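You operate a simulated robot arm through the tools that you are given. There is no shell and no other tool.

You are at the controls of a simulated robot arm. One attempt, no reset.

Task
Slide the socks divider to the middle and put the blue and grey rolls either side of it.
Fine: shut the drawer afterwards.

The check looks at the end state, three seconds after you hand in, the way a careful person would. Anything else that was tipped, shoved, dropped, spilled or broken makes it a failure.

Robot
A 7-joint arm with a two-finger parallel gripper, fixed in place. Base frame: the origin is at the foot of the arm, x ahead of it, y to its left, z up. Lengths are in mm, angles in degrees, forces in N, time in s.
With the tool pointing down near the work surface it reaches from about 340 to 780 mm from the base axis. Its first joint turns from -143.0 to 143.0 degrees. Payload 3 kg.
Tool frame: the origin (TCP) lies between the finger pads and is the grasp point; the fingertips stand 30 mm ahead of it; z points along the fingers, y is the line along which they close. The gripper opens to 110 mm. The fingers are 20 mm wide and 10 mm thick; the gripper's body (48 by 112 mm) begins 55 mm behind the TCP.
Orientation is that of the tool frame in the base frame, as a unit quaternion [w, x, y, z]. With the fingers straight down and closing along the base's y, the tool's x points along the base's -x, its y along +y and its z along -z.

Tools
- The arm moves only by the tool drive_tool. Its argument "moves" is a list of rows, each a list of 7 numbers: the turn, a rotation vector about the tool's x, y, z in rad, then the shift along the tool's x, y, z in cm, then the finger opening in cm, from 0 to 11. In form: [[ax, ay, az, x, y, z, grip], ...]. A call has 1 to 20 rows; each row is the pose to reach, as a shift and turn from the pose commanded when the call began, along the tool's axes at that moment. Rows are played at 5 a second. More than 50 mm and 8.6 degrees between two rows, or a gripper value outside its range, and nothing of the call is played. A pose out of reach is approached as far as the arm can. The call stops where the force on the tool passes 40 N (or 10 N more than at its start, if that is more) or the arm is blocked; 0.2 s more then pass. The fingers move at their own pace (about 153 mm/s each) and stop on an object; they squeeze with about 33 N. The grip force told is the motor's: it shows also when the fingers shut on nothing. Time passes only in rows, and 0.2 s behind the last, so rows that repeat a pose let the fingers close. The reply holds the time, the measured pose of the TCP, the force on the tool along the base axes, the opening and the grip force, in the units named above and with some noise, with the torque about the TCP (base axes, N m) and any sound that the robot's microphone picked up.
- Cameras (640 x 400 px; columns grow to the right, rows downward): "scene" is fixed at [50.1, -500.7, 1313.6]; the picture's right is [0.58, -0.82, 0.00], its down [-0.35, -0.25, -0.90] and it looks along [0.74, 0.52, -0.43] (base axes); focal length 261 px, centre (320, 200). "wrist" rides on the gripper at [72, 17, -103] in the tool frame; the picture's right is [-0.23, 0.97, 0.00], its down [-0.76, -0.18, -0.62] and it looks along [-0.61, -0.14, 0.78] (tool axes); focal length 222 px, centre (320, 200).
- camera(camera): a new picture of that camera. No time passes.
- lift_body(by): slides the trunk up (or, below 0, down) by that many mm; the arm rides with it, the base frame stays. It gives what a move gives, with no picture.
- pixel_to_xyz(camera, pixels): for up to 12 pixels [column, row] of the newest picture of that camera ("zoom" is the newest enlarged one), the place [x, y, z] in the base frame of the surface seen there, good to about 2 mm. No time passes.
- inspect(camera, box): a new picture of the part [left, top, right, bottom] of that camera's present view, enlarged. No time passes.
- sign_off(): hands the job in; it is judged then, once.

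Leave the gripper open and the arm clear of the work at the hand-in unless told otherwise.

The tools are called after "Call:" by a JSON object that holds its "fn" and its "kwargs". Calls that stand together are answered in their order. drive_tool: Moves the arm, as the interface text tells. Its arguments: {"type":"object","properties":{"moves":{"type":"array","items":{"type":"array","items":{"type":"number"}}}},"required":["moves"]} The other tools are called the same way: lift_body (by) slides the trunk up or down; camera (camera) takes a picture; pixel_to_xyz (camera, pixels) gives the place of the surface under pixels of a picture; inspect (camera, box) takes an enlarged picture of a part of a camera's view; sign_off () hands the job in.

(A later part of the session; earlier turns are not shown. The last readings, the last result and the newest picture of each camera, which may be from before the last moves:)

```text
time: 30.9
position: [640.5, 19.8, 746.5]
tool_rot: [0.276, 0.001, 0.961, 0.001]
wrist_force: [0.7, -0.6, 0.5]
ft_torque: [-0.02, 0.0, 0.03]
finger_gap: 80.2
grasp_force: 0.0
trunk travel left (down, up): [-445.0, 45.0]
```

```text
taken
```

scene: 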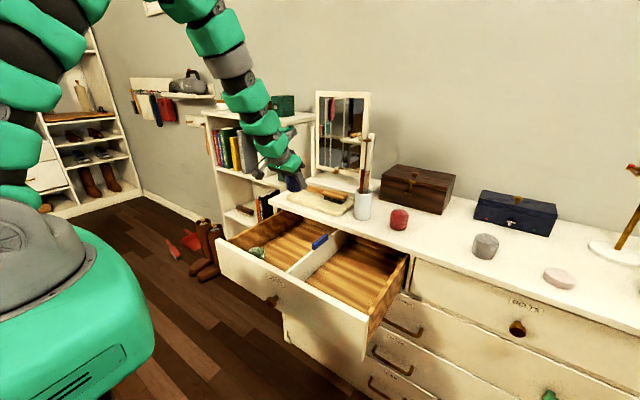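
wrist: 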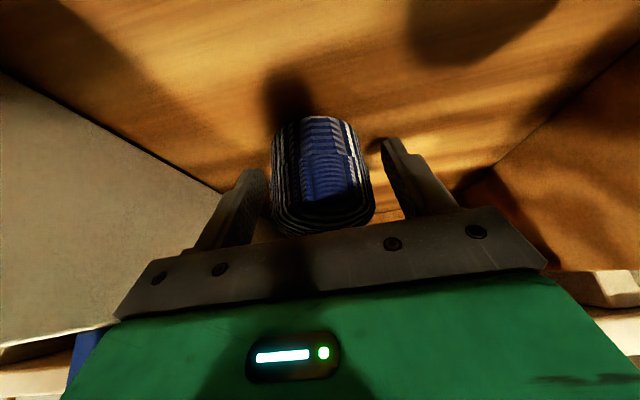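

The blue roll stands free between the fingers. I'll withdraw straight up to about z≈1010.

Call:
{"fn": "drive_tool", "kwargs": {"moves": [[0, 0, 0, -0.53, 0, -0.85, 8], [0, 0, 0, -1.6, 0, -2.54, 8], [0, 0, 0, -3.2, 0, -5.08, 8], [0, 0, 0, -5.3, 0, -8.47, 8], [0, 0, 0, -7.5, 0, -11.9, 8], [0, 0, 0, -9.6, 0, -15.2, 8], [0, 0, 0, -11.7, 0, -18.6, 8], [0, 0, 0, -14.0, 0, -22.3, 8], [0, 0, 0, -14.0, 0, -22.3, 8]]}}

Call:
{"fn": "camera", "kwargs": {"camera": "scene"}}

Call:
{"fn": "inspect", "kwargs": {"camera": "scene", "box": [210, 180, 430, 320]}}

```text
time: 32.9
position: [635.9, 20.2, 1012.5]
tool_rot: [0.277, 0.0, 0.961, 0.001]
wrist_force: [-0.2, -0.1, -0.2]
ft_torque: [0.04, -0.01, -0.01]
finger_gap: 80.2
grasp_force: 0.1
trunk travel left (down, up): [-445.0, 45.0]
```

```text
taken
```

scene: 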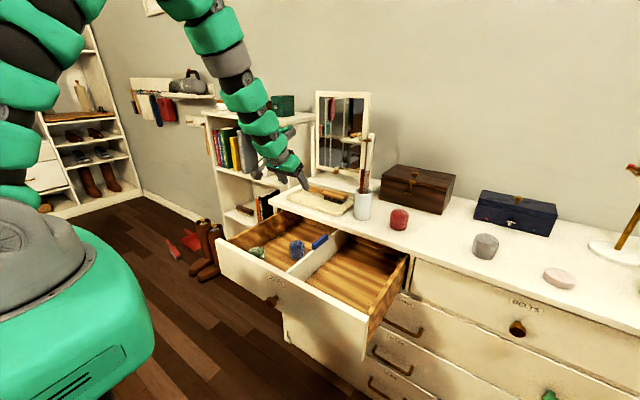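

```text
2.86 times, centred on (320, 250) of scene
```

zoom: 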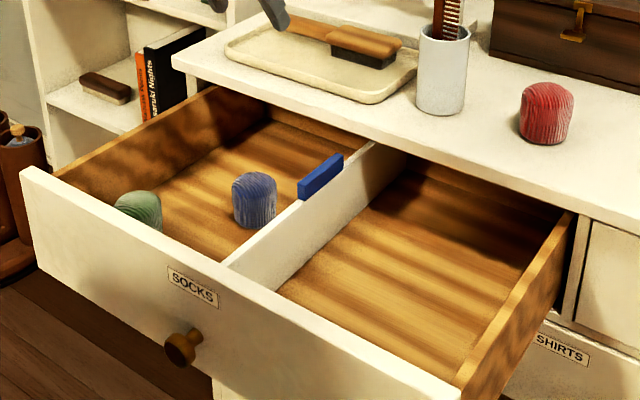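

The blue roll stands upright in the left compartment, clear of the green one. Now the grey: I'll go back sideways to about (640,-330,1010) while yawing 33° outward.

Call:
{"fn": "drive_tool", "kwargs": {"moves": [[0.031, 0, 0.0494, 0, -3.5, 0, 8], [0.062, 0, 0.0988, 0, -7.0, 0, 8], [0.093, 0, 0.1482, 0, -10.5, 0, 8], [0.124, 0, 0.1976, 0, -14.0, 0, 8], [0.155, 0, 0.247, 0, -17.5, 0, 8], [0.186, 0, 0.2964, 0, -21.0, 0, 8.5], [0.217, 0, 0.3458, 0, -24.5, 0, 9], [0.248, 0, 0.3952, 0, -28.0, 0, 9], [0.279, 0, 0.4446, 0, -31.5, 0, 9], [0.31, 0, 0.494, 0, -35.0, 0, 9], [0.31, 0, 0.494, 0, -35.0, 0, 9]]}}

```text
time: 35.3
position: [640.7, -328.0, 1012.3]
tool_rot: [0.264, 0.276, 0.921, -0.079]
wrist_force: [-0.6, -0.4, 0.1]
ft_torque: [0.02, 0.02, -0.02]
finger_gap: 89.8
grasp_force: 0.1
trunk travel left (down, up): [-445.0, 45.0]
```

Yaw done. I'll add about 6° more tilt, since the grey roll is farther out.

Call:
{"fn": "drive_tool", "kwargs": {"moves": [[0, -0.05, 0, 0, 0, 0, 9], [0, -0.105, 0, 0, 0, 0, 9], [0, -0.105, 0, 0, 0, 0, 9]]}}

Call:
{"fn": "camera", "kwargs": {"camera": "wrist"}}

```text
time: 36.1
position: [640.3, -329.1, 1009.7]
tool_rot: [0.313, 0.273, 0.905, -0.095]
wrist_force: [0.1, 0.2, 0.4]
ft_torque: [-0.02, 0.0, 0.0]
finger_gap: 89.9
grasp_force: 0.1
trunk travel left (down, up): [-445.0, 45.0]
```

```text
taken
```

wrist: 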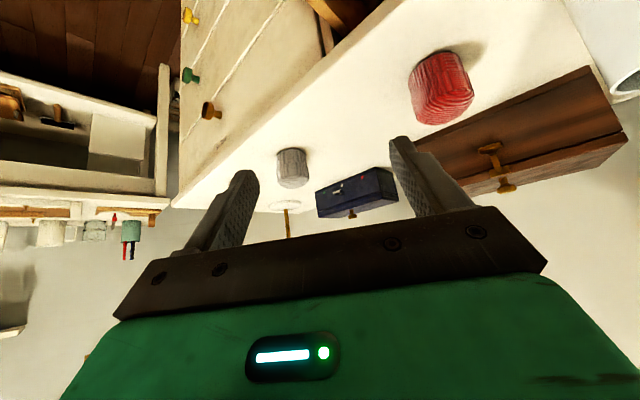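

I'll move to the pre-grasp point for grey, about 120 mm back along the tool axis, near (732,-482,990).

Call:
{"fn": "drive_tool", "kwargs": {"moves": [[0, 0, 0, -1.91, -1.28, 1.92, 9], [0, 0, 0, -3.82, -2.55, 3.84, 9], [0, 0, 0, -5.73, -3.83, 5.76, 9], [0, 0, 0, -7.63, -5.11, 7.67, 9], [0, 0, 0, -9.54, -6.38, 9.59, 9], [0, 0, 0, -11.45, -7.66, 11.51, 9], [0, 0, 0, -11.45, -7.66, 11.51, 9]]}}

Call:
{"fn": "camera", "kwargs": {"camera": "wrist"}}

Call:
{"fn": "camera", "kwargs": {"camera": "scene"}}

```text
time: 37.7
position: [729.7, -482.5, 991.8]
tool_rot: [0.311, 0.272, 0.906, -0.094]
wrist_force: [-0.2, 0.2, 0.0]
ft_torque: [0.0, 0.02, -0.02]
finger_gap: 90.0
grasp_force: 0.1
trunk travel left (down, up): [-445.0, 45.0]
```

```text
taken
```

wrist: 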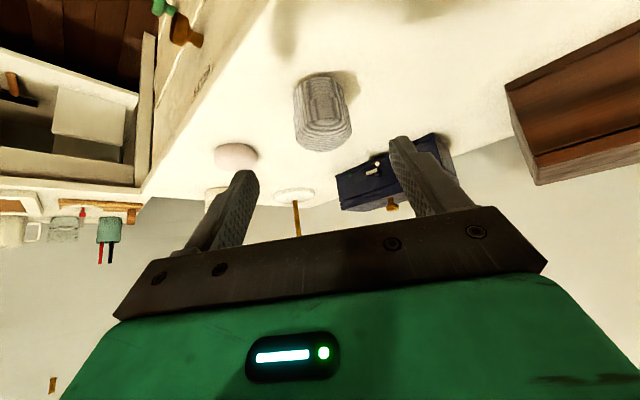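

```text
taken
```

scene: 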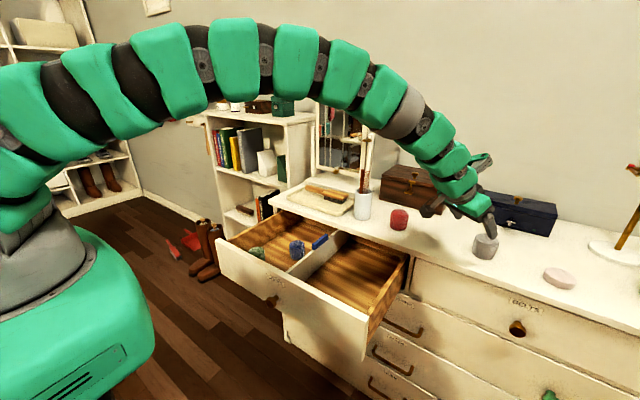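

The reach is fine. I'll refine grey's position; its top face is around (325,135).

Call:
{"fn": "pixel_to_xyz", "kwargs": {"camera": "wrist", "pixels": [[325, 137], [298, 122], [350, 122], [323, 150], [318, 85], [325, 125], [235, 155]]}}

```text
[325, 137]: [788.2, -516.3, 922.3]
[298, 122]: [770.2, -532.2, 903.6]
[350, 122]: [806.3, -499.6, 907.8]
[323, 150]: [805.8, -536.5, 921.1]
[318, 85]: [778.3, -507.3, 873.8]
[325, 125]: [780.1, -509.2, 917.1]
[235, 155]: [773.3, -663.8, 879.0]
```

Centre at about (795,-522). I'll approach along the tool axis by about 122 mm.

Call:
{"fn": "drive_tool", "kwargs": {"moves": [[0, 0, 0, 0, 0.15, 3.0, 9], [0, 0, 0, -0.05, 0.3, 6.0, 9], [0, 0, 0, -0.08, 0.3, 8.5, 9], [0, 0, 0, -0.08, 0.3, 10.5, 9], [0, 0, 0, -0.08, 0.3, 11.6, 9], [0, 0, 0, -0.08, 0.3, 12.2, 9], [0, 0, 0, -0.08, 0.3, 12.2, 9]]}}

Call:
{"fn": "camera", "kwargs": {"camera": "wrist"}}

Call:
{"fn": "inspect", "kwargs": {"camera": "scene", "box": [400, 140, 600, 300]}}

```text
time: 39.3
position: [783.2, -512.9, 902.8]
tool_rot: [0.312, 0.273, 0.905, -0.094]
wrist_force: [-0.3, -0.3, -0.3]
ft_torque: [0.02, 0.03, -0.03]
finger_gap: 89.8
grasp_force: 0.0
out of reach, approached as far as the arm can: row 4, 5, 6, 7
trunk travel left (down, up): [-445.0, 45.0]
```

```text
taken
```

wrist: 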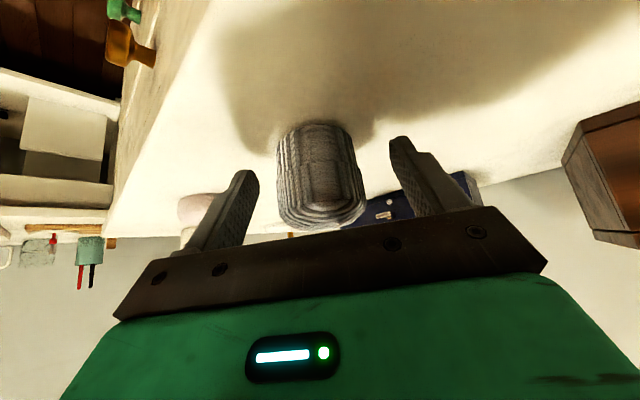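

```text
2.50 times, centred on (500, 220) of scene
```

zoom: 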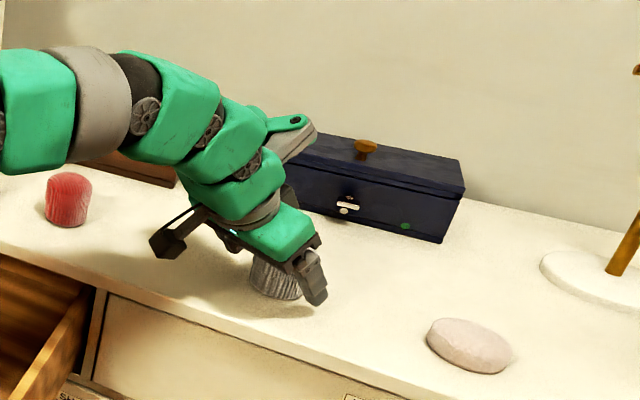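

The arm stopped short at (783,-513,903), about 15 mm short. Nothing is touched. I'll look at the whole arm to judge which way the trunk should go.

Call:
{"fn": "camera", "kwargs": {"camera": "scene"}}

```text
taken
```

scene: 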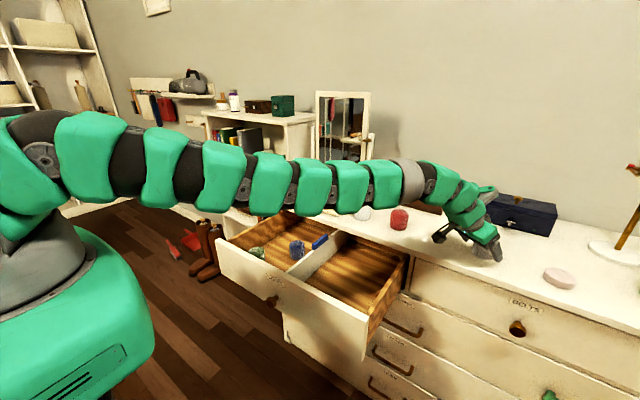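

The arm is fully straight here, so a little more tilt will gain reach. I'll tilt 7° more in place; the fingers straddle the roll and only turn in its free plane. Then I'll see where the TCP lands.

Call:
{"fn": "drive_tool", "kwargs": {"moves": [[0, -0.06, 0, 0, 0, 0, 9], [0, -0.12, 0, 0, 0, 0, 9], [0, -0.12, 0, 0, 0, 0, 9]]}}

Call:
{"fn": "camera", "kwargs": {"camera": "wrist"}}

```text
time: 40.1
position: [782.9, -512.7, 903.0]
tool_rot: [0.366, 0.267, 0.885, -0.11]
wrist_force: [-0.1, 0.4, -0.2]
ft_torque: [0.05, -0.01, -0.01]
finger_gap: 90.2
grasp_force: 0.1
trunk travel left (down, up): [-445.0, 45.0]
```

```text
taken
```

wrist: 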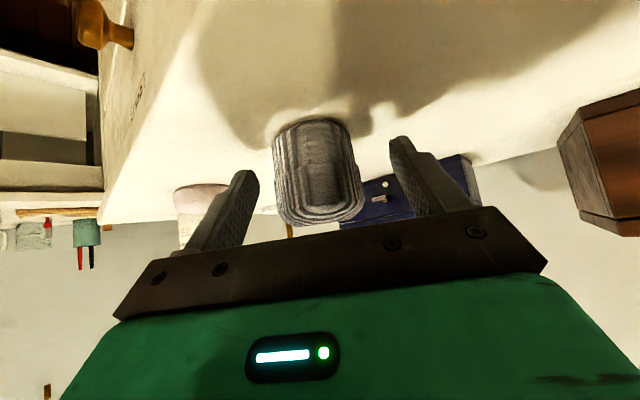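

The tilt is now 45° at the same point. I'll take the remaining ~17 mm forward and down to the roll's centre.

Call:
{"fn": "drive_tool", "kwargs": {"moves": [[0, 0, 0, -0.2, -0.05, 0.5, 9], [0, 0, 0, -0.4, -0.1, 1.05, 9], [0, 0, 0, -0.58, -0.1, 1.57, 9], [0, 0, 0, -0.58, -0.1, 1.57, 9]]}}

Call:
{"fn": "camera", "kwargs": {"camera": "wrist"}}

Call:
{"fn": "inspect", "kwargs": {"camera": "scene", "box": [400, 140, 600, 300]}}

```text
time: 41.1
position: [795.0, -520.9, 895.1]
tool_rot: [0.365, 0.267, 0.885, -0.11]
wrist_force: [0.2, 0.4, -0.1]
ft_torque: [-0.01, -0.01, 0.03]
finger_gap: 90.2
grasp_force: 0.0
trunk travel left (down, up): [-445.0, 45.0]
```

```text
taken
```

wrist: 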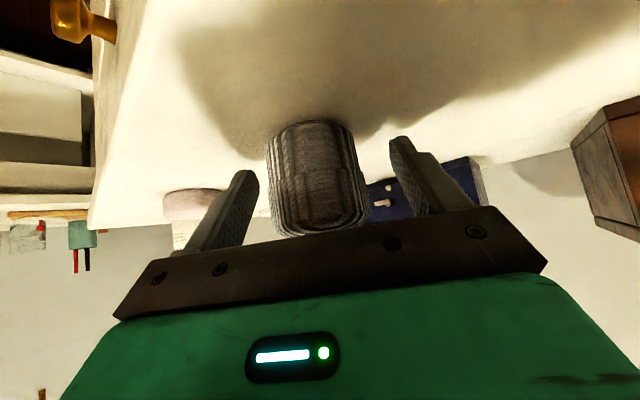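

```text
2.50 times, centred on (500, 220) of scene
```

zoom: 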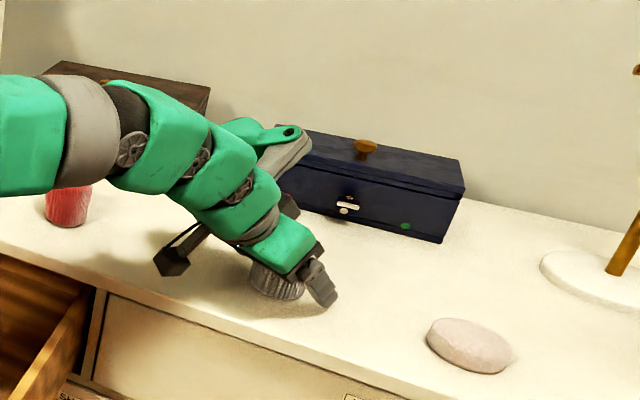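

At (795,-521,895) with the roll between the fingers. I'll close on it.

Call:
{"fn": "drive_tool", "kwargs": {"moves": [[0, 0, 0, 0, 0, 0, 7.5], [0, 0, 0, 0, 0, 0, 6.2], [0, 0, 0, 0, 0, 0, 5.2], [0, 0, 0, 0, 0, 0, 4.5], [0, 0, 0, 0, 0, 0, 4.0], [0, 0, 0, 0, 0, 0, 4.0]]}}

```text
time: 42.5
position: [795.1, -520.9, 894.7]
tool_rot: [0.366, 0.266, 0.885, -0.11]
wrist_force: [-0.5, -0.6, 0.9]
ft_torque: [0.0, -0.03, 0.0]
finger_gap: 53.9
grasp_force: 33.1
trunk travel left (down, up): [-445.0, 45.0]
```

Gripped at 53.9 mm. I'll lift straight up 40 mm.

Call:
{"fn": "drive_tool", "kwargs": {"moves": [[0, 0, 0, -0.71, 0, -0.71, 3.5], [0, 0, 0, -1.41, 0, -1.42, 3.5], [0, 0, 0, -2.83, 0, -2.84, 3.5], [0, 0, 0, -2.83, 0, -2.84, 3.5]]}}

Call:
{"fn": "inspect", "kwargs": {"camera": "scene", "box": [400, 140, 600, 300]}}

```text
time: 43.5
position: [797.7, -522.4, 934.1]
tool_rot: [0.365, 0.266, 0.885, -0.11]
wrist_force: [-0.5, 0.0, -0.8]
ft_torque: [0.03, 0.06, 0.02]
finger_gap: 54.1
grasp_force: 33.1
trunk travel left (down, up): [-445.0, 45.0]
```

```text
2.50 times, centred on (500, 220) of scene
```

zoom: 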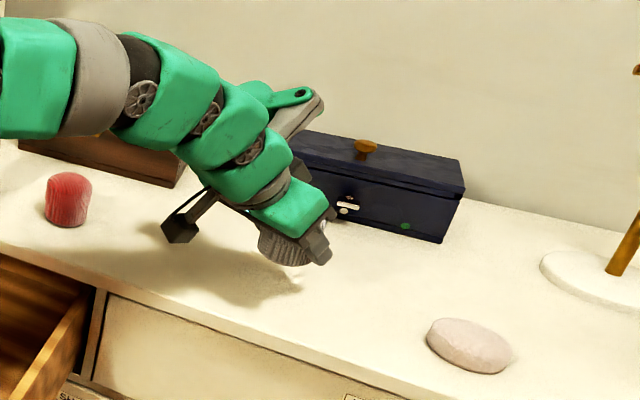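

Grey is held. I'll bring it back and up along the radial direction to about (672,-440,1000), then over the right compartment while unwinding the yaw.

Call:
{"fn": "drive_tool", "kwargs": {"moves": [[0, 0, 0, 0.6, 0, -2.4, 3.5], [0, 0, 0, 1.9, 0, -5.5, 3.5], [0, 0, 0, 3.2, -0.05, -8.8, 3.5], [0, 0, 0, 4.6, -0.07, -12.1, 3.5], [0, 0, 0, 5.98, -0.09, -15.29, 3.5], [0, 0, 0, 5.98, -0.09, -15.29, 3.5]]}}

Call:
{"fn": "drive_tool", "kwargs": {"moves": [[-0.0516, 0, -0.0518, 1.27, 2.19, -1.26, 3.5], [-0.1033, 0, -0.1035, 2.53, 4.38, -2.52, 3.5], [-0.1549, 0, -0.1553, 3.8, 6.57, -3.78, 3.5], [-0.2065, 0, -0.207, 5.06, 8.77, -5.04, 3.5], [-0.2581, 0, -0.2588, 6.33, 10.96, -6.29, 3.5], [-0.3098, 0, -0.3105, 7.59, 13.15, -7.55, 3.5], [-0.3614, 0, -0.3623, 8.86, 15.34, -8.81, 3.5], [-0.413, 0, -0.414, 10.12, 17.53, -10.07, 3.5], [-0.413, 0, -0.414, 10.12, 17.53, -10.07, 3.5]]}}

Call:
{"fn": "camera", "kwargs": {"camera": "wrist"}}

Call:
{"fn": "camera", "kwargs": {"camera": "scene"}}

```text
time: 44.9
position: [671.6, -440.0, 1005.0]
tool_rot: [0.367, 0.266, 0.885, -0.111]
wrist_force: [0.2, -0.1, 0.4]
ft_torque: [0.02, -0.01, -0.01]
finger_gap: 53.7
grasp_force: 32.7
trunk travel left (down, up): [-445.0, 45.0]
```

```text
time: 46.9
position: [648.3, -213.5, 1001.3]
tool_rot: [0.382, -0.001, 0.924, 0.0]
wrist_force: [-0.3, 0.9, -0.7]
ft_torque: [-0.02, 0.0, 0.03]
finger_gap: 53.5
grasp_force: 32.9
trunk travel left (down, up): [-445.0, 45.0]
```

```text
taken
```

wrist: 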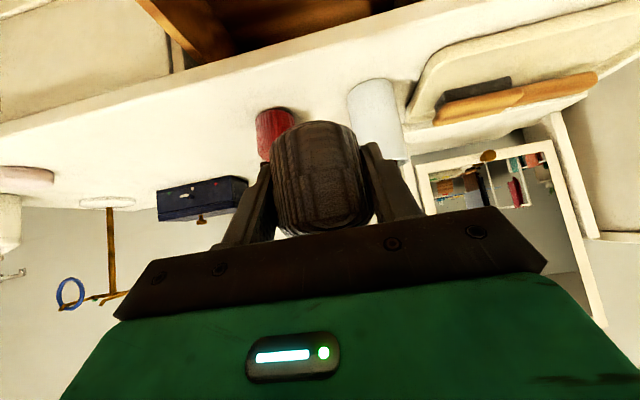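

```text
taken
```

scene: 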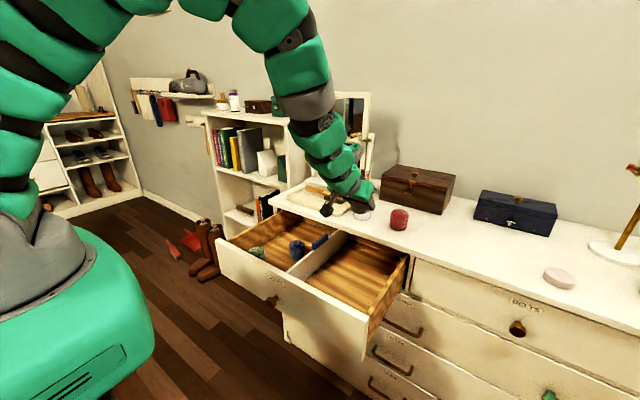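

Grey is over the right compartment at (648,-214,1001). I'll lower it straight down to about z=800 first.

Call:
{"fn": "drive_tool", "kwargs": {"moves": [[0, 0, 0, 2.82, 0, 2.83, 3.5], [0, 0, 0, 5.65, 0, 5.66, 3.5], [0, 0, 0, 8.47, 0, 8.5, 3.5], [0, 0, 0, 11.3, 0, 11.33, 3.5], [0, 0, 0, 14.1, 0, 14.15, 3.5], [0, 0, 0, 14.1, 0, 14.15, 3.5]]}}

Call:
{"fn": "inspect", "kwargs": {"camera": "scene", "box": [230, 150, 430, 320]}}

Call:
{"fn": "camera", "kwargs": {"camera": "wrist"}}

```text
time: 48.3
position: [651.7, -217.6, 798.3]
tool_rot: [0.381, 0.0, 0.924, 0.0]
wrist_force: [0.0, 0.2, -0.5]
ft_torque: [0.01, 0.0, -0.01]
finger_gap: 53.6
grasp_force: 33.4
trunk travel left (down, up): [-445.0, 45.0]
```

```text
2.35 times, centred on (330, 235) of scene
```

zoom: 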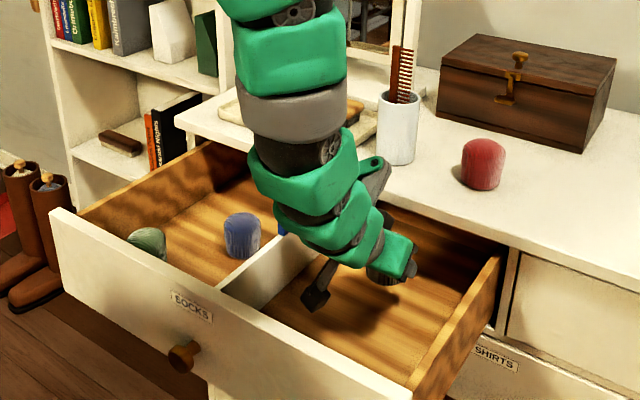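

```text
taken
```

wrist: 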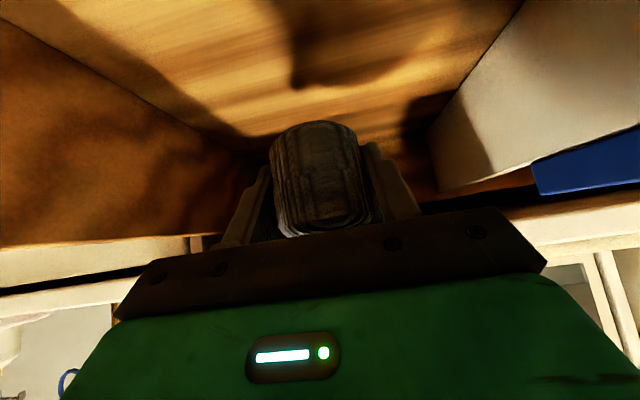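

It's going in cleanly. I'll check the lowest arm parts (camera box, wrist links) against the front panel and divider tab before the last 50 mm.

Call:
{"fn": "pixel_to_xyz", "kwargs": {"camera": "zoom", "pixels": [[318, 298], [325, 280], [280, 215], [270, 190], [300, 230], [340, 255], [375, 165], [400, 260], [252, 150], [245, 100]]}}

```text
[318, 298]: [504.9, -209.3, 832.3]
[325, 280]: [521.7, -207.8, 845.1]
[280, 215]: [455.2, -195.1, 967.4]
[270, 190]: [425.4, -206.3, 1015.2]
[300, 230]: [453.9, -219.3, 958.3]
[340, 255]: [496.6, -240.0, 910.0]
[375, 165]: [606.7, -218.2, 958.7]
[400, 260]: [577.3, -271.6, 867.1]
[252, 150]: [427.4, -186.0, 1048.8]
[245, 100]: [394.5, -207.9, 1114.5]
```

All parts keep a good margin: links above z≈880 over the panel after lowering, and the camera box about 40 mm inside the panel. I'll lower to just above the floor.

Call:
{"fn": "drive_tool", "kwargs": {"moves": [[0, 0, 0, 1.06, 0, 1.06, 3.5], [0, 0, 0, 2.12, 0, 2.12, 3.5], [0, 0, 0, 2.97, 0, 2.97, 3.5], [0, 0, 0, 3.46, 0, 3.46, 3.5], [0, 0, 0, 3.46, 0, 3.46, 3.5]]}}

Call:
{"fn": "inspect", "kwargs": {"camera": "scene", "box": [230, 150, 430, 320]}}

```text
time: 49.5
position: [647.0, -213.2, 752.0]
tool_rot: [0.382, -0.001, 0.924, 0.0]
wrist_force: [0.0, -0.5, 0.0]
ft_torque: [-0.02, 0.04, -0.03]
finger_gap: 53.8
grasp_force: 33.1
trunk travel left (down, up): [-445.0, 45.0]
```

```text
2.35 times, centred on (330, 235) of scene
```

zoom: 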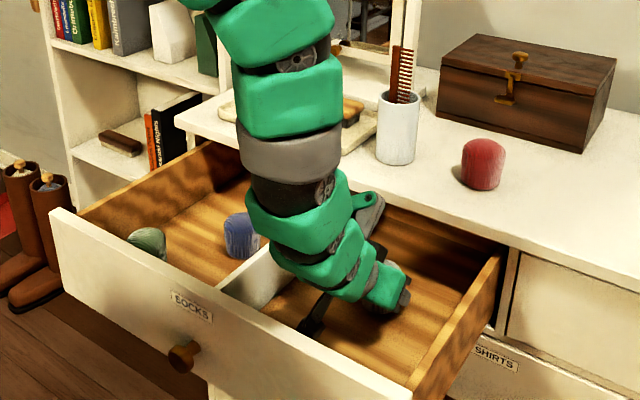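

At z=752 with no contact. I'll lower the last 6 mm gently.

Call:
{"fn": "drive_tool", "kwargs": {"moves": [[0, 0, 0, 0.18, 0, 0.18, 3.5], [0, 0, 0, 0.3, 0, 0.3, 3.5], [0, 0, 0, 0.42, 0, 0.42, 3.5], [0, 0, 0, 0.42, 0, 0.42, 3.5]]}}

```text
time: 50.5
position: [647.6, -214.5, 746.9]
tool_rot: [0.382, 0.0, 0.924, 0.0]
wrist_force: [-0.2, 0.7, 0.2]
ft_torque: [-0.03, 0.01, -0.01]
finger_gap: 53.5
grasp_force: 33.0
trunk travel left (down, up): [-445.0, 45.0]
```

About 2 mm left. I'll go a touch lower, then open to 8 cm.

Call:
{"fn": "drive_tool", "kwargs": {"moves": [[0, 0, 0, 0.1, 0, 0.1, 3.5], [0, 0, 0, 0.1, 0, 0.1, 3.5], [0, 0, 0, 0.1, 0, 0.1, 5.8], [0, 0, 0, 0.1, 0, 0.1, 6.8], [0, 0, 0, 0.1, 0, 0.1, 8], [0, 0, 0, 0.1, 0, 0.1, 8]]}}

Call:
{"fn": "camera", "kwargs": {"camera": "wrist"}}

```text
time: 51.9
position: [648.0, -214.5, 744.0]
tool_rot: [0.381, 0.0, 0.925, -0.001]
wrist_force: [-0.8, -0.9, -0.3]
ft_torque: [0.02, 0.03, -0.02]
finger_gap: 80.0
grasp_force: 0.0
trunk travel left (down, up): [-445.0, 45.0]
```

```text
taken
```

wrist: 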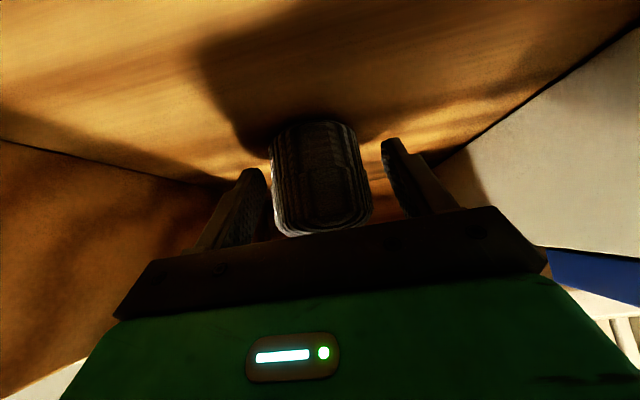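

Grey stands free. I'll withdraw straight up.

Call:
{"fn": "drive_tool", "kwargs": {"moves": [[0, 0, 0, -0.7, 0, -0.7, 8], [0, 0, 0, -2.1, 0, -2.1, 8], [0, 0, 0, -4.2, 0, -4.2, 8], [0, 0, 0, -7.0, 0, -7.0, 8], [0, 0, 0, -10.0, 0, -10.0, 8], [0, 0, 0, -13.0, 0, -13.0, 8], [0, 0, 0, -16.0, 0, -16.0, 8], [0, 0, 0, -19.0, 0, -19.0, 8], [0, 0, 0, -19.0, 0, -19.0, 8]]}}

Call:
{"fn": "camera", "kwargs": {"camera": "scene"}}

Call:
{"fn": "inspect", "kwargs": {"camera": "scene", "box": [210, 180, 430, 320]}}

```text
time: 53.9
position: [643.7, -215.6, 1014.2]
tool_rot: [0.382, 0.0, 0.924, 0.0]
wrist_force: [-0.7, -0.3, 0.2]
ft_torque: [0.01, 0.03, 0.02]
finger_gap: 80.2
grasp_force: 0.1
trunk travel left (down, up): [-445.0, 45.0]
```

```text
taken
```

scene: 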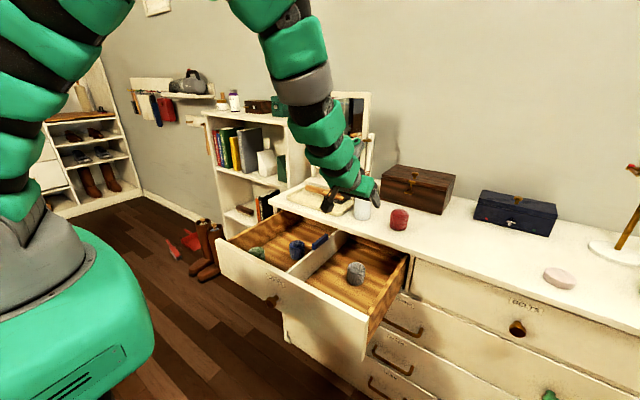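

```text
2.86 times, centred on (320, 250) of scene
```

zoom: 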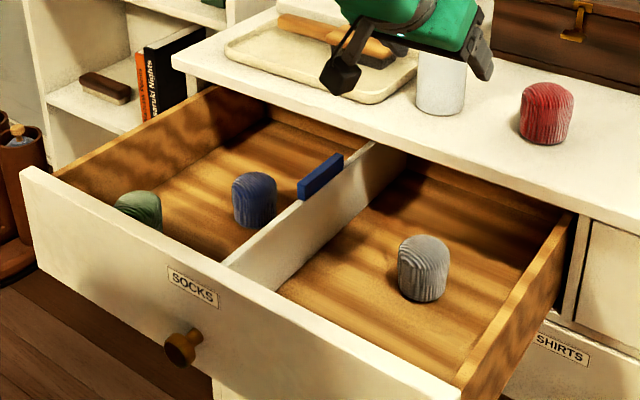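

All three rolls stand upright, one on each side of the divider plus the original green. Before shutting I'll check the slab's underside clearance against the tab (z≈824) and the final face position.

Call:
{"fn": "inspect", "kwargs": {"camera": "scene", "box": [380, 230, 500, 310]}}

Call:
{"fn": "pixel_to_xyz", "kwargs": {"camera": "zoom", "pixels": [[300, 150], [300, 160], [300, 168], [300, 175], [300, 182], [300, 190], [300, 200], [140, 130], [140, 145], [100, 100], [100, 115], [100, 130]]}}

```text
5.00 times, centred on (440, 270) of scene
```

zoom: 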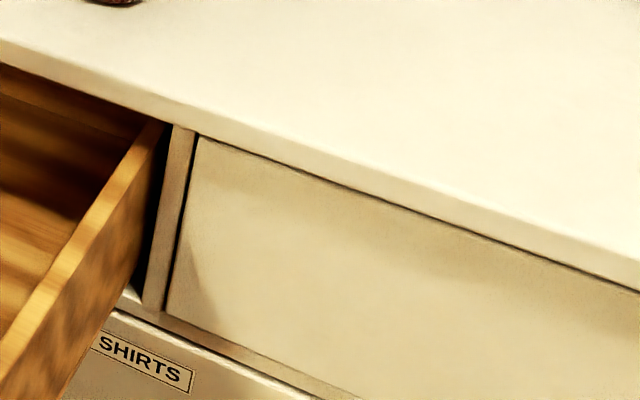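

```text
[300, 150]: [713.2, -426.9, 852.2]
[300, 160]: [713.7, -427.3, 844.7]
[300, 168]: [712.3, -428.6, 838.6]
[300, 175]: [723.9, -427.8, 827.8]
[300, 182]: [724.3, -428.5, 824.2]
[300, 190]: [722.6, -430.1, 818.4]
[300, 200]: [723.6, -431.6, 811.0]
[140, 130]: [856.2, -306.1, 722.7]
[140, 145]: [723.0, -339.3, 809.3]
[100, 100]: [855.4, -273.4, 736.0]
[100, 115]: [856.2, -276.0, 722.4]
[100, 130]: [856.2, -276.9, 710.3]
```

The slab underside is at z≈836, so the tab clears it by about 12 mm. The closed face position is x≈723, giving roughly 292 mm of travel. I'll turn the tool back to straight down while backing away toward (500,-150,1050), closing the fingers as I go.

Call:
{"fn": "drive_tool", "kwargs": {"moves": [[0, 0.131, 0, 1.27, 1.1, -2.12, 6], [0, 0.261, 0, 2.55, 2.2, -4.24, 4], [0, 0.392, 0, 3.82, 3.3, -6.36, 2], [0, 0.523, 0, 5.1, 4.4, -8.48, 0.5], [0, 0.653, 0, 6.37, 5.5, -10.6, 0], [0, 0.784, 0, 7.65, 6.6, -12.72, 0], [0, 0.784, 0, 7.65, 6.6, -12.72, 0]]}}

Call:
{"fn": "camera", "kwargs": {"camera": "scene"}}

Call:
{"fn": "inspect", "kwargs": {"camera": "scene", "box": [230, 250, 330, 330]}}

```text
time: 55.5
position: [502.5, -147.9, 1052.2]
tool_rot: [-0.001, 0.0, 1.0, 0.0]
wrist_force: [-0.6, -0.2, -0.2]
ft_torque: [-0.02, 0.0, 0.02]
finger_gap: 0.1
grasp_force: 33.3
trunk travel left (down, up): [-445.0, 45.0]
```

```text
taken
```

scene: 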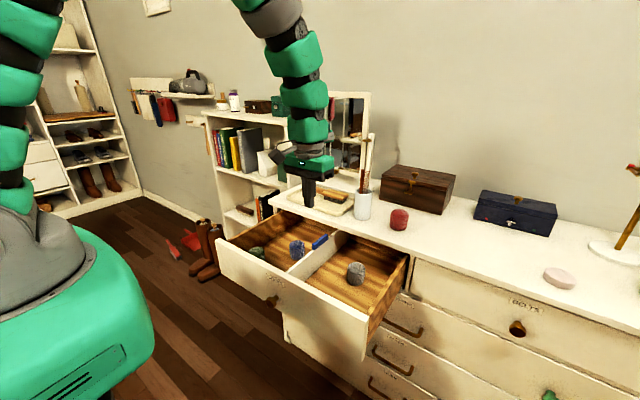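

```text
5.00 times, centred on (280, 290) of scene
```

zoom: 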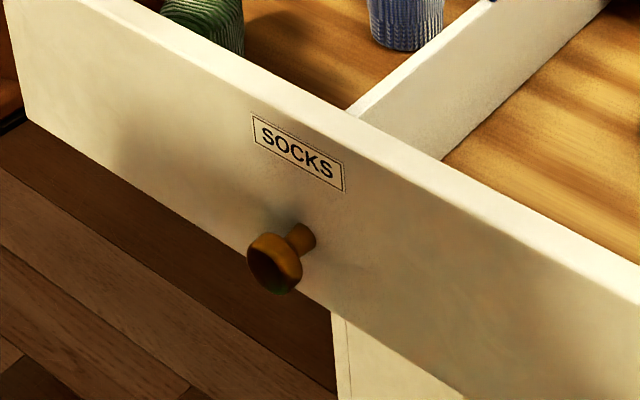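

Now I'll measure the knob's extents and the front face near the label.

Call:
{"fn": "pixel_to_xyz", "kwargs": {"camera": "zoom", "pixels": [[272, 238], [255, 260], [270, 270], [280, 292], [298, 260], [300, 228], [312, 240], [298, 160], [300, 120], [330, 145], [240, 110], [350, 200]]}}

Call:
{"fn": "pixel_to_xyz", "kwargs": {"camera": "scene", "pixels": [[289, 275], [300, 268], [310, 262], [297, 248], [356, 272]]}}

```text
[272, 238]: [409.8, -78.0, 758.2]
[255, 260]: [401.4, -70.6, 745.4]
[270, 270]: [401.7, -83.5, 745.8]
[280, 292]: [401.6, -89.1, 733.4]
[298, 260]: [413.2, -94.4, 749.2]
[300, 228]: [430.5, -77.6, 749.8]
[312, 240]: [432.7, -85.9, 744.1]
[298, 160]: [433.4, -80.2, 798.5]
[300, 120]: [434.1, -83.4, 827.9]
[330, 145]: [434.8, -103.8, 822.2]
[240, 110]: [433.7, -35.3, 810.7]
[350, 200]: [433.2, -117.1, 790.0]
```

```text
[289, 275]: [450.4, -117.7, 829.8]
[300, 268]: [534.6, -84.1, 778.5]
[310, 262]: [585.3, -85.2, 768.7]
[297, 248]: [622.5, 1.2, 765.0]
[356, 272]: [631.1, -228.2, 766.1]
```

The front face is at x≈433.5. The knob is at y≈-80, z≈745 (top z≈761, tip x≈401). I'll bring the closed fingers in front of the panel above the knob: over to (405,-78), then down to z≈823 with fingertips at about 793.

Call:
{"fn": "drive_tool", "kwargs": {"moves": [[0, 0, 0, 2.45, 1.75, 0.95, 0], [0, 0, 0, 4.9, 3.5, 1.9, 0], [0, 0, 0, 7.35, 5.25, 2.85, 0], [0, 0, 0, 9.75, 7.0, 3.8, 0], [0, 0, 0, 9.75, 7.0, 7.5, 0], [0, 0, 0, 9.75, 7.0, 11.5, 0], [0, 0, 0, 9.75, 7.0, 15.5, 0], [0, 0, 0, 9.75, 7.0, 19.0, 0], [0, 0, 0, 9.75, 7.0, 21.5, 0], [0, 0, 0, 9.75, 7.0, 22.9, 0], [0, 0, 0, 9.75, 7.0, 22.9, 0]]}}

Call:
{"fn": "camera", "kwargs": {"camera": "wrist"}}

Call:
{"fn": "camera", "kwargs": {"camera": "scene"}}

```text
time: 57.9
position: [408.7, -77.8, 817.3]
tool_rot: [0.0, 0.0, 1.0, 0.0]
wrist_force: [0.2, 0.1, 0.0]
ft_torque: [0.0, 0.02, 0.0]
finger_gap: 0.3
grasp_force: 33.2
trunk travel left (down, up): [-445.0, 45.0]
```

```text
taken
```

wrist: 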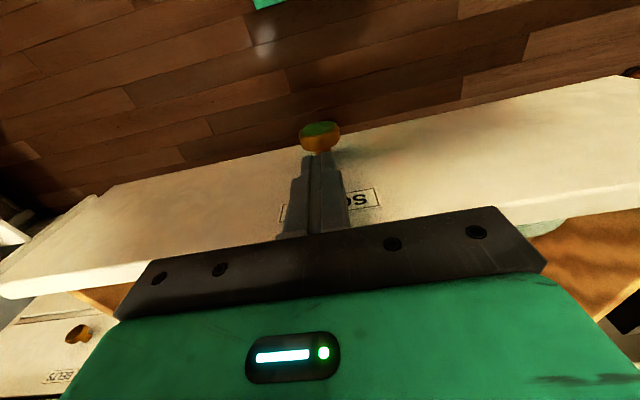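

```text
taken
```

scene: 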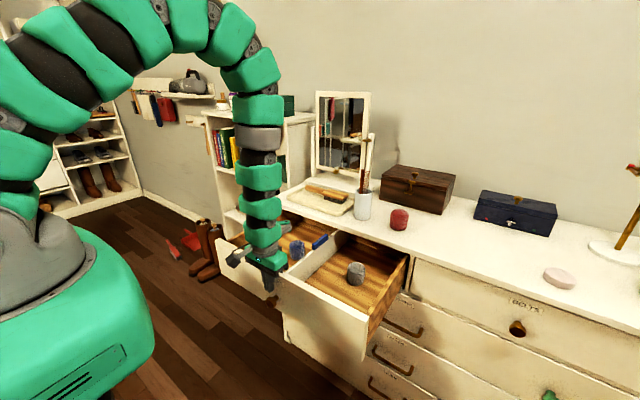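

Fingers are in front of the panel above the knob. I'll make contact slowly and start pushing toward +x with small steps so the rolls don't jolt.

Call:
{"fn": "drive_tool", "kwargs": {"moves": [[0, 0, 0, -0.6, 0, 0, 0], [0, 0, 0, -1.1, 0, 0, 0], [0, 0, 0, -1.4, 0, 0, 0], [0, 0, 0, -1.7, 0, 0, 0], [0, 0, 0, -2.0, 0, 0, 0], [0, 0, 0, -2.4, 0, 0, 0], [0, 0, 0, -2.9, 0, 0, 0], [0, 0, 0, -3.4, 0, 0, 0], [0, 0, 0, -4.0, 0, 0, 0], [0, 0, 0, -4.6, 0, 0, 0], [0, 0, 0, -5.2, 0, 0, 0], [0, 0, 0, -5.6, 0, 0, 0], [0, 0, 0, -5.8, 0, 0, 0], [0, 0, 0, -5.8, 0, 0, 0]]}}

Call:
{"fn": "camera", "kwargs": {"camera": "scene"}}

Call:
{"fn": "inspect", "kwargs": {"camera": "scene", "box": [210, 180, 430, 340]}}

```text
time: 60.9
position: [462.9, -78.4, 820.2]
tool_rot: [0.0, 0.0, 1.0, 0.0]
wrist_force: [-1.4, 1.0, -0.5]
ft_torque: [-0.01, -0.01, 0.01]
finger_gap: 0.0
grasp_force: 33.4
trunk travel left (down, up): [-445.0, 45.0]
```

```text
taken
```

scene: 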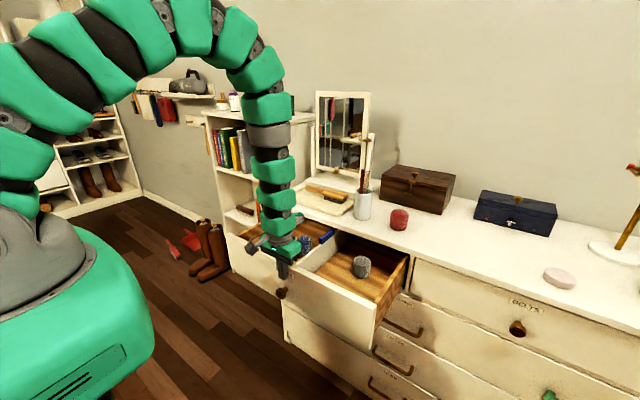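

```text
2.50 times, centred on (320, 260) of scene
```

zoom: 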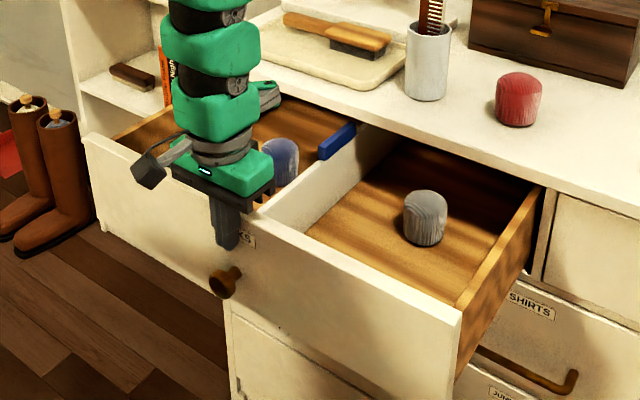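

The drawer slides easily and the rolls ride along. I'll keep pushing about 135 mm more at the same gentle pace.

Call:
{"fn": "drive_tool", "kwargs": {"moves": [[0, 0, 0, -0.3, 0, 0, 0], [0, 0, 0, -0.8, 0, 0, 0], [0, 0, 0, -1.4, 0, 0, 0], [0, 0, 0, -2.1, 0, 0, 0], [0, 0, 0, -2.9, 0, 0, 0], [0, 0, 0, -3.7, 0, 0, 0], [0, 0, 0, -4.5, 0, 0, 0], [0, 0, 0, -5.3, 0, 0, 0], [0, 0, 0, -6.1, 0, 0, 0], [0, 0, 0, -6.9, 0, 0, 0], [0, 0, 0, -7.7, 0, 0, 0], [0, 0, 0, -8.5, 0, 0, 0], [0, 0, 0, -9.3, 0, 0, 0], [0, 0, 0, -10.1, 0, 0, 0], [0, 0, 0, -10.9, 0, 0, 0], [0, 0, 0, -11.7, 0, 0, 0], [0, 0, 0, -12.4, 0, 0, 0], [0, 0, 0, -13.0, 0, 0, 0], [0, 0, 0, -13.4, 0, 0, 0], [0, 0, 0, -13.6, 0, 0, 0]]}}

Call:
{"fn": "camera", "kwargs": {"camera": "scene"}}

Call:
{"fn": "inspect", "kwargs": {"camera": "scene", "box": [230, 150, 430, 320]}}

```text
time: 65.1
position: [599.2, -77.8, 820.0]
tool_rot: [0.001, 0.0, 1.0, 0.0]
wrist_force: [-2.5, -1.1, -0.2]
ft_torque: [-0.02, -0.03, -0.04]
finger_gap: 0.1
grasp_force: 32.9
trunk travel left (down, up): [-445.0, 45.0]
```

```text
taken
```

scene: 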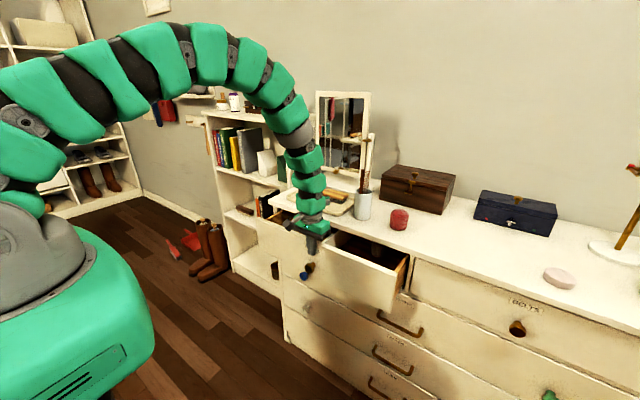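

```text
2.35 times, centred on (330, 235) of scene
```

zoom: 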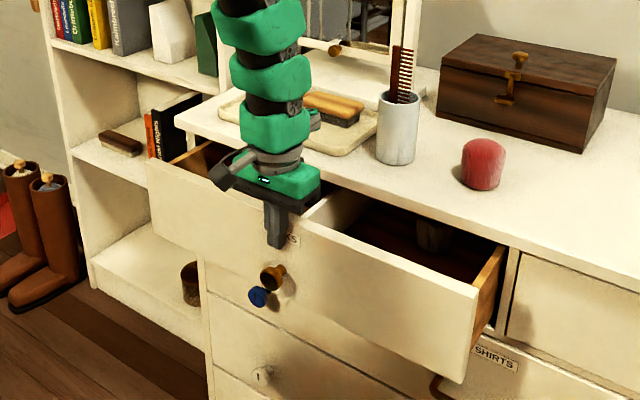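

The drawer is about 60% closed; its face is at x≈609. To keep the gripper body clear of the slab for the last part, I'll back off 40 mm and tilt the tool 40° forward so only the fingertips lead.

Call:
{"fn": "drive_tool", "kwargs": {"moves": [[0, 0, 0, 2.0, 0, 0, 0], [0, 0, 0, 4.0, 0, 0, 0], [0, -0.117, 0, 4.0, 0, 0.1, 0], [0, -0.233, 0, 4.0, 0, 0.2, 0], [0, -0.35, 0, 4.0, 0, 0.3, 0], [0, -0.467, 0, 4.0, 0, 0.4, 0], [0, -0.583, 0, 4.0, 0, 0.5, 0], [0, -0.7, 0, 4.0, 0, 0.5, 0], [0, -0.7, 0, 4.0, 0, 0.5, 0]]}}

Call:
{"fn": "camera", "kwargs": {"camera": "scene"}}

Call:
{"fn": "camera", "kwargs": {"camera": "wrist"}}

```text
time: 67.1
position: [561.1, -78.4, 815.3]
tool_rot: [0.343, -0.001, 0.939, 0.001]
wrist_force: [1.3, -0.8, -1.0]
ft_torque: [0.02, 0.0, -0.02]
finger_gap: 0.0
grasp_force: 32.9
trunk travel left (down, up): [-445.0, 45.0]
```

```text
taken
```

scene: 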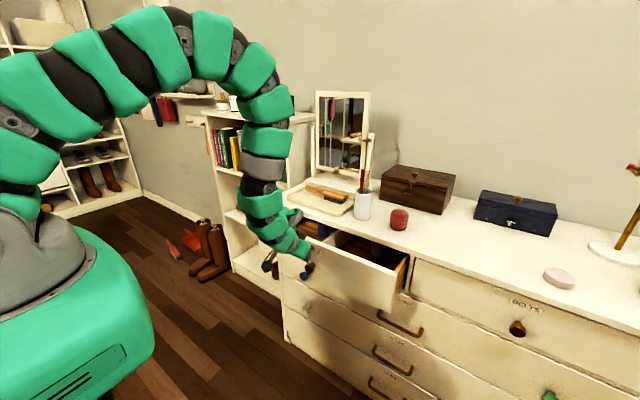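

```text
taken
```

wrist: 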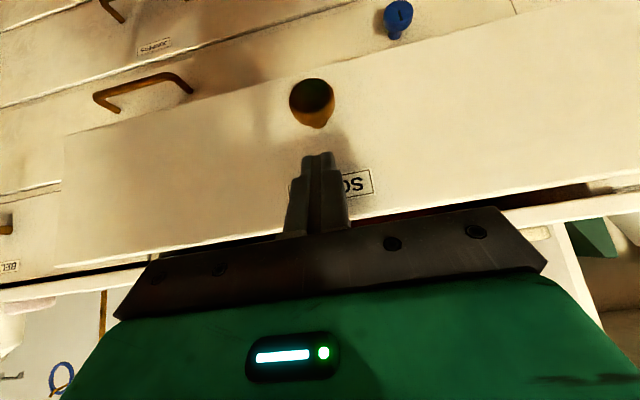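

The fingertips now lead. I'll push on toward +x, slowly at contact (about 21 mm on), for 120 mm in total.

Call:
{"fn": "drive_tool", "kwargs": {"moves": [[0, 0, 0, -0.612, 0, 0.516, 0], [0, 0, 0, -1.071, 0, 0.903, 0], [0, 0, 0, -1.377, 0, 1.161, 0], [0, 0, 0, -1.683, 0, 1.419, 0], [0, 0, 0, -1.913, 0, 1.613, 0], [0, 0, 0, -2.219, 0, 1.871, 0], [0, 0, 0, -2.601, 0, 2.193, 0], [0, 0, 0, -3.06, 0, 2.58, 0], [0, 0, 0, -3.596, 0, 3.032, 0], [0, 0, 0, -4.131, 0, 3.483, 0], [0, 0, 0, -4.667, 0, 3.935, 0], [0, 0, 0, -5.202, 0, 4.386, 0], [0, 0, 0, -5.738, 0, 4.838, 0], [0, 0, 0, -6.273, 0, 5.289, 0], [0, 0, 0, -6.809, 0, 5.741, 0], [0, 0, 0, -7.344, 0, 6.192, 0], [0, 0, 0, -7.88, 0, 6.644, 0], [0, 0, 0, -8.415, 0, 7.095, 0], [0, 0, 0, -8.874, 0, 7.482, 0], [0, 0, 0, -9.18, 0, 7.74, 0]]}}

Call:
{"fn": "camera", "kwargs": {"camera": "scene"}}

Call:
{"fn": "inspect", "kwargs": {"camera": "scene", "box": [250, 170, 430, 310]}}

```text
time: 71.3
position: [681.0, -79.0, 815.7]
tool_rot: [0.343, 0.001, 0.939, 0.0]
wrist_force: [-1.1, -0.6, -0.4]
ft_torque: [0.01, -0.01, -0.01]
finger_gap: 0.0
grasp_force: 33.2
trunk travel left (down, up): [-445.0, 45.0]
```

```text
taken
```

scene: 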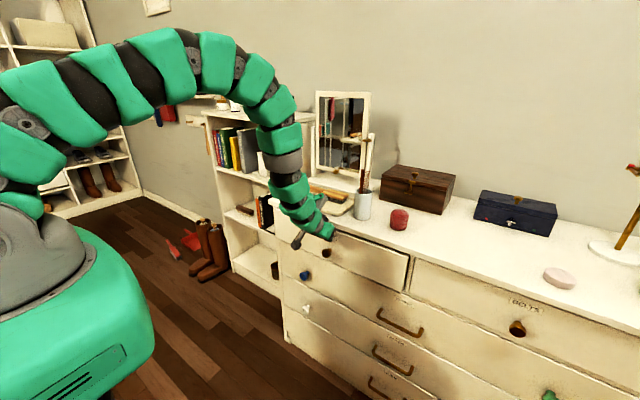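

```text
2.86 times, centred on (340, 240) of scene
```

zoom: 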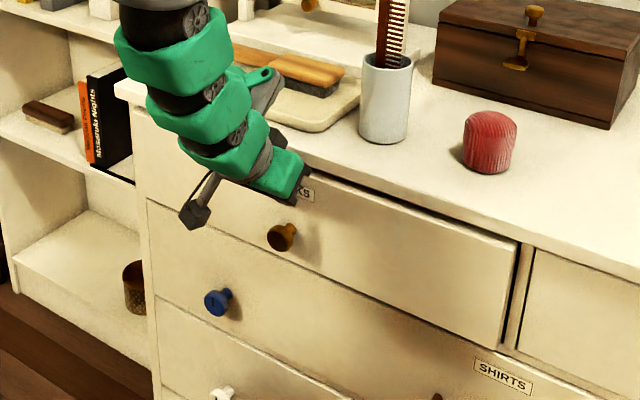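

About 15 mm remain. I'll push in 3 mm steps and watch the force for the stop.

Call:
{"fn": "drive_tool", "kwargs": {"moves": [[0, 0, 0, -0.23, 0, 0.194, 0], [0, 0, 0, -0.459, 0, 0.387, 0], [0, 0, 0, -0.689, 0, 0.581, 0], [0, 0, 0, -0.88, 0, 0.742, 0], [0, 0, 0, -1.033, 0, 0.871, 0], [0, 0, 0, -1.109, 0, 0.935, 0], [0, 0, 0, -1.109, 0, 0.935, 0]]}}

Call:
{"fn": "inspect", "kwargs": {"camera": "scene", "box": [300, 220, 440, 310]}}

```text
time: 72.9
position: [694.6, -79.3, 815.0]
tool_rot: [0.343, 0.001, 0.939, 0.0]
wrist_force: [-2.1, -0.4, -0.5]
ft_torque: [-0.03, -0.13, 0.01]
finger_gap: 0.0
grasp_force: 32.9
trunk travel left (down, up): [-445.0, 45.0]
```

```text
4.44 times, centred on (370, 265) of scene
```

zoom: 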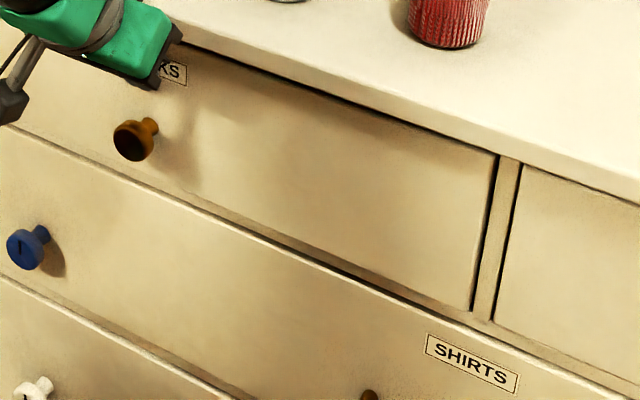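

It looks almost flush. I'll measure the face against the neighbouring BELTS face and the post.

Call:
{"fn": "pixel_to_xyz", "kwargs": {"camera": "zoom", "pixels": [[300, 150], [400, 200], [460, 180], [440, 260], [250, 180], [505, 200], [495, 250], [540, 230], [580, 250], [300, 290]]}}

```text
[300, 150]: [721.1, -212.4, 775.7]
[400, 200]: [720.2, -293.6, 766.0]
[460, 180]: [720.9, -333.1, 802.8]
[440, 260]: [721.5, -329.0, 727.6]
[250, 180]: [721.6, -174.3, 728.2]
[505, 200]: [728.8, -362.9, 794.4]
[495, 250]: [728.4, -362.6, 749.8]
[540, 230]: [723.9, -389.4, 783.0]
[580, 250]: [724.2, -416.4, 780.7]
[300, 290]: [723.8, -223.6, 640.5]
```

The socks face is at x≈721 and the neighbours at 724, so about 3 mm more. I'll push in tiny steps until the stop is felt.

Call:
{"fn": "drive_tool", "kwargs": {"moves": [[0, 0, 0, -0.115, 0, 0.097, 0], [0, 0, 0, -0.23, 0, 0.194, 0], [0, 0, 0, -0.306, 0, 0.258, 0], [0, 0, 0, -0.383, 0, 0.323, 0], [0, 0, 0, -0.383, 0, 0.323, 0]]}}

Call:
{"fn": "inspect", "kwargs": {"camera": "scene", "box": [300, 220, 440, 310]}}

Call:
{"fn": "pixel_to_xyz", "kwargs": {"camera": "zoom", "pixels": [[300, 150], [400, 200], [460, 180], [440, 260], [250, 180], [505, 200], [540, 230], [580, 250], [300, 290]]}}

```text
time: 74.1
position: [697.0, -78.4, 814.7]
tool_rot: [0.342, 0.0, 0.94, 0.0]
wrist_force: [-31.1, -2.1, -0.8]
ft_torque: [-0.41, 0.54, -0.07]
finger_gap: 0.1
grasp_force: 32.9
trunk travel left (down, up): [-445.0, 45.0]
```

```text
4.44 times, centred on (370, 265) of scene
```

zoom: 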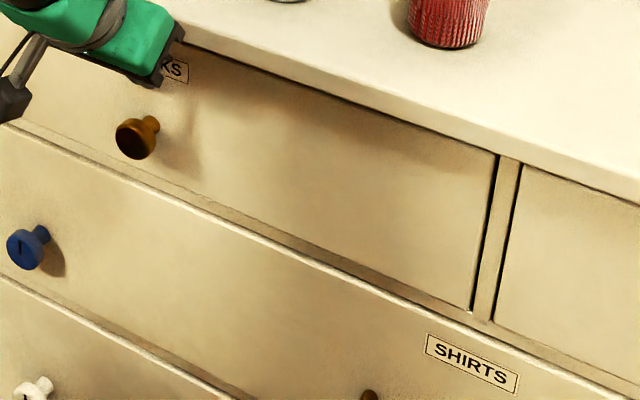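

```text
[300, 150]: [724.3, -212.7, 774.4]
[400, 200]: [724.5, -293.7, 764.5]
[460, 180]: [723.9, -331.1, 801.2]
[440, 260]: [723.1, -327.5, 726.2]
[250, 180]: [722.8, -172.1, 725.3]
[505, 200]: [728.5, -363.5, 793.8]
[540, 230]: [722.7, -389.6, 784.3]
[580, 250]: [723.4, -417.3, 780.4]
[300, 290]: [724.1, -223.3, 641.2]
```

The drawer hit its stop with a 31 N reaction and its face is at x≈724, level with its neighbours. I'll back straight away from it.

Call:
{"fn": "drive_tool", "kwargs": {"moves": [[0, 0, 0, 0.383, 0, -0.323, 0], [0, 0, 0, 1.53, 0, -1.29, 0], [0, 0, 0, 3.83, 0, -3.23, 0], [0, 0, 0, 6.9, 0, -5.8, 0], [0, 0, 0, 9.95, 0, -8.39, 0], [0, 0, 0, 13.0, 0, -10.97, 0], [0, 0, 0, 13.0, 0, -10.97, 0]]}}

Call:
{"fn": "camera", "kwargs": {"camera": "scene"}}

Call:
{"fn": "inspect", "kwargs": {"camera": "scene", "box": [270, 190, 450, 320]}}

```text
time: 75.7
position: [530.0, -79.3, 817.5]
tool_rot: [0.344, 0.001, 0.939, 0.0]
wrist_force: [-0.3, -0.3, -0.3]
ft_torque: [0.0, 0.01, 0.03]
finger_gap: 0.0
grasp_force: 32.6
trunk travel left (down, up): [-445.0, 45.0]
```

```text
taken
```

scene: 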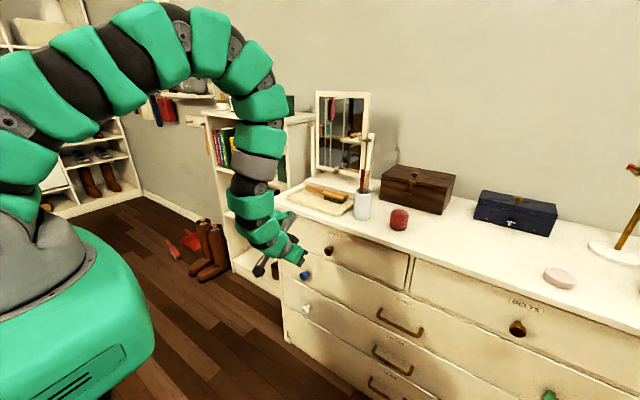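

```text
3.08 times, centred on (360, 255) of scene
```

zoom: 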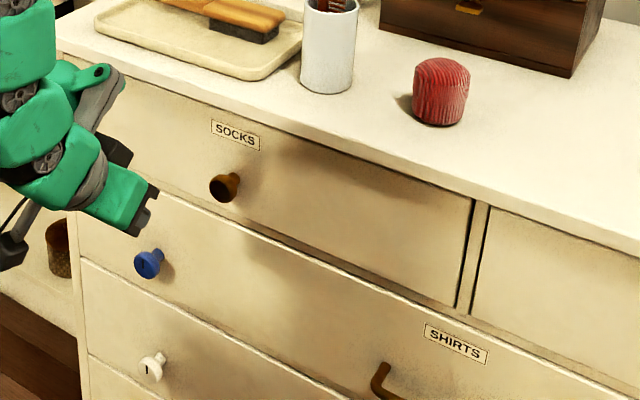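

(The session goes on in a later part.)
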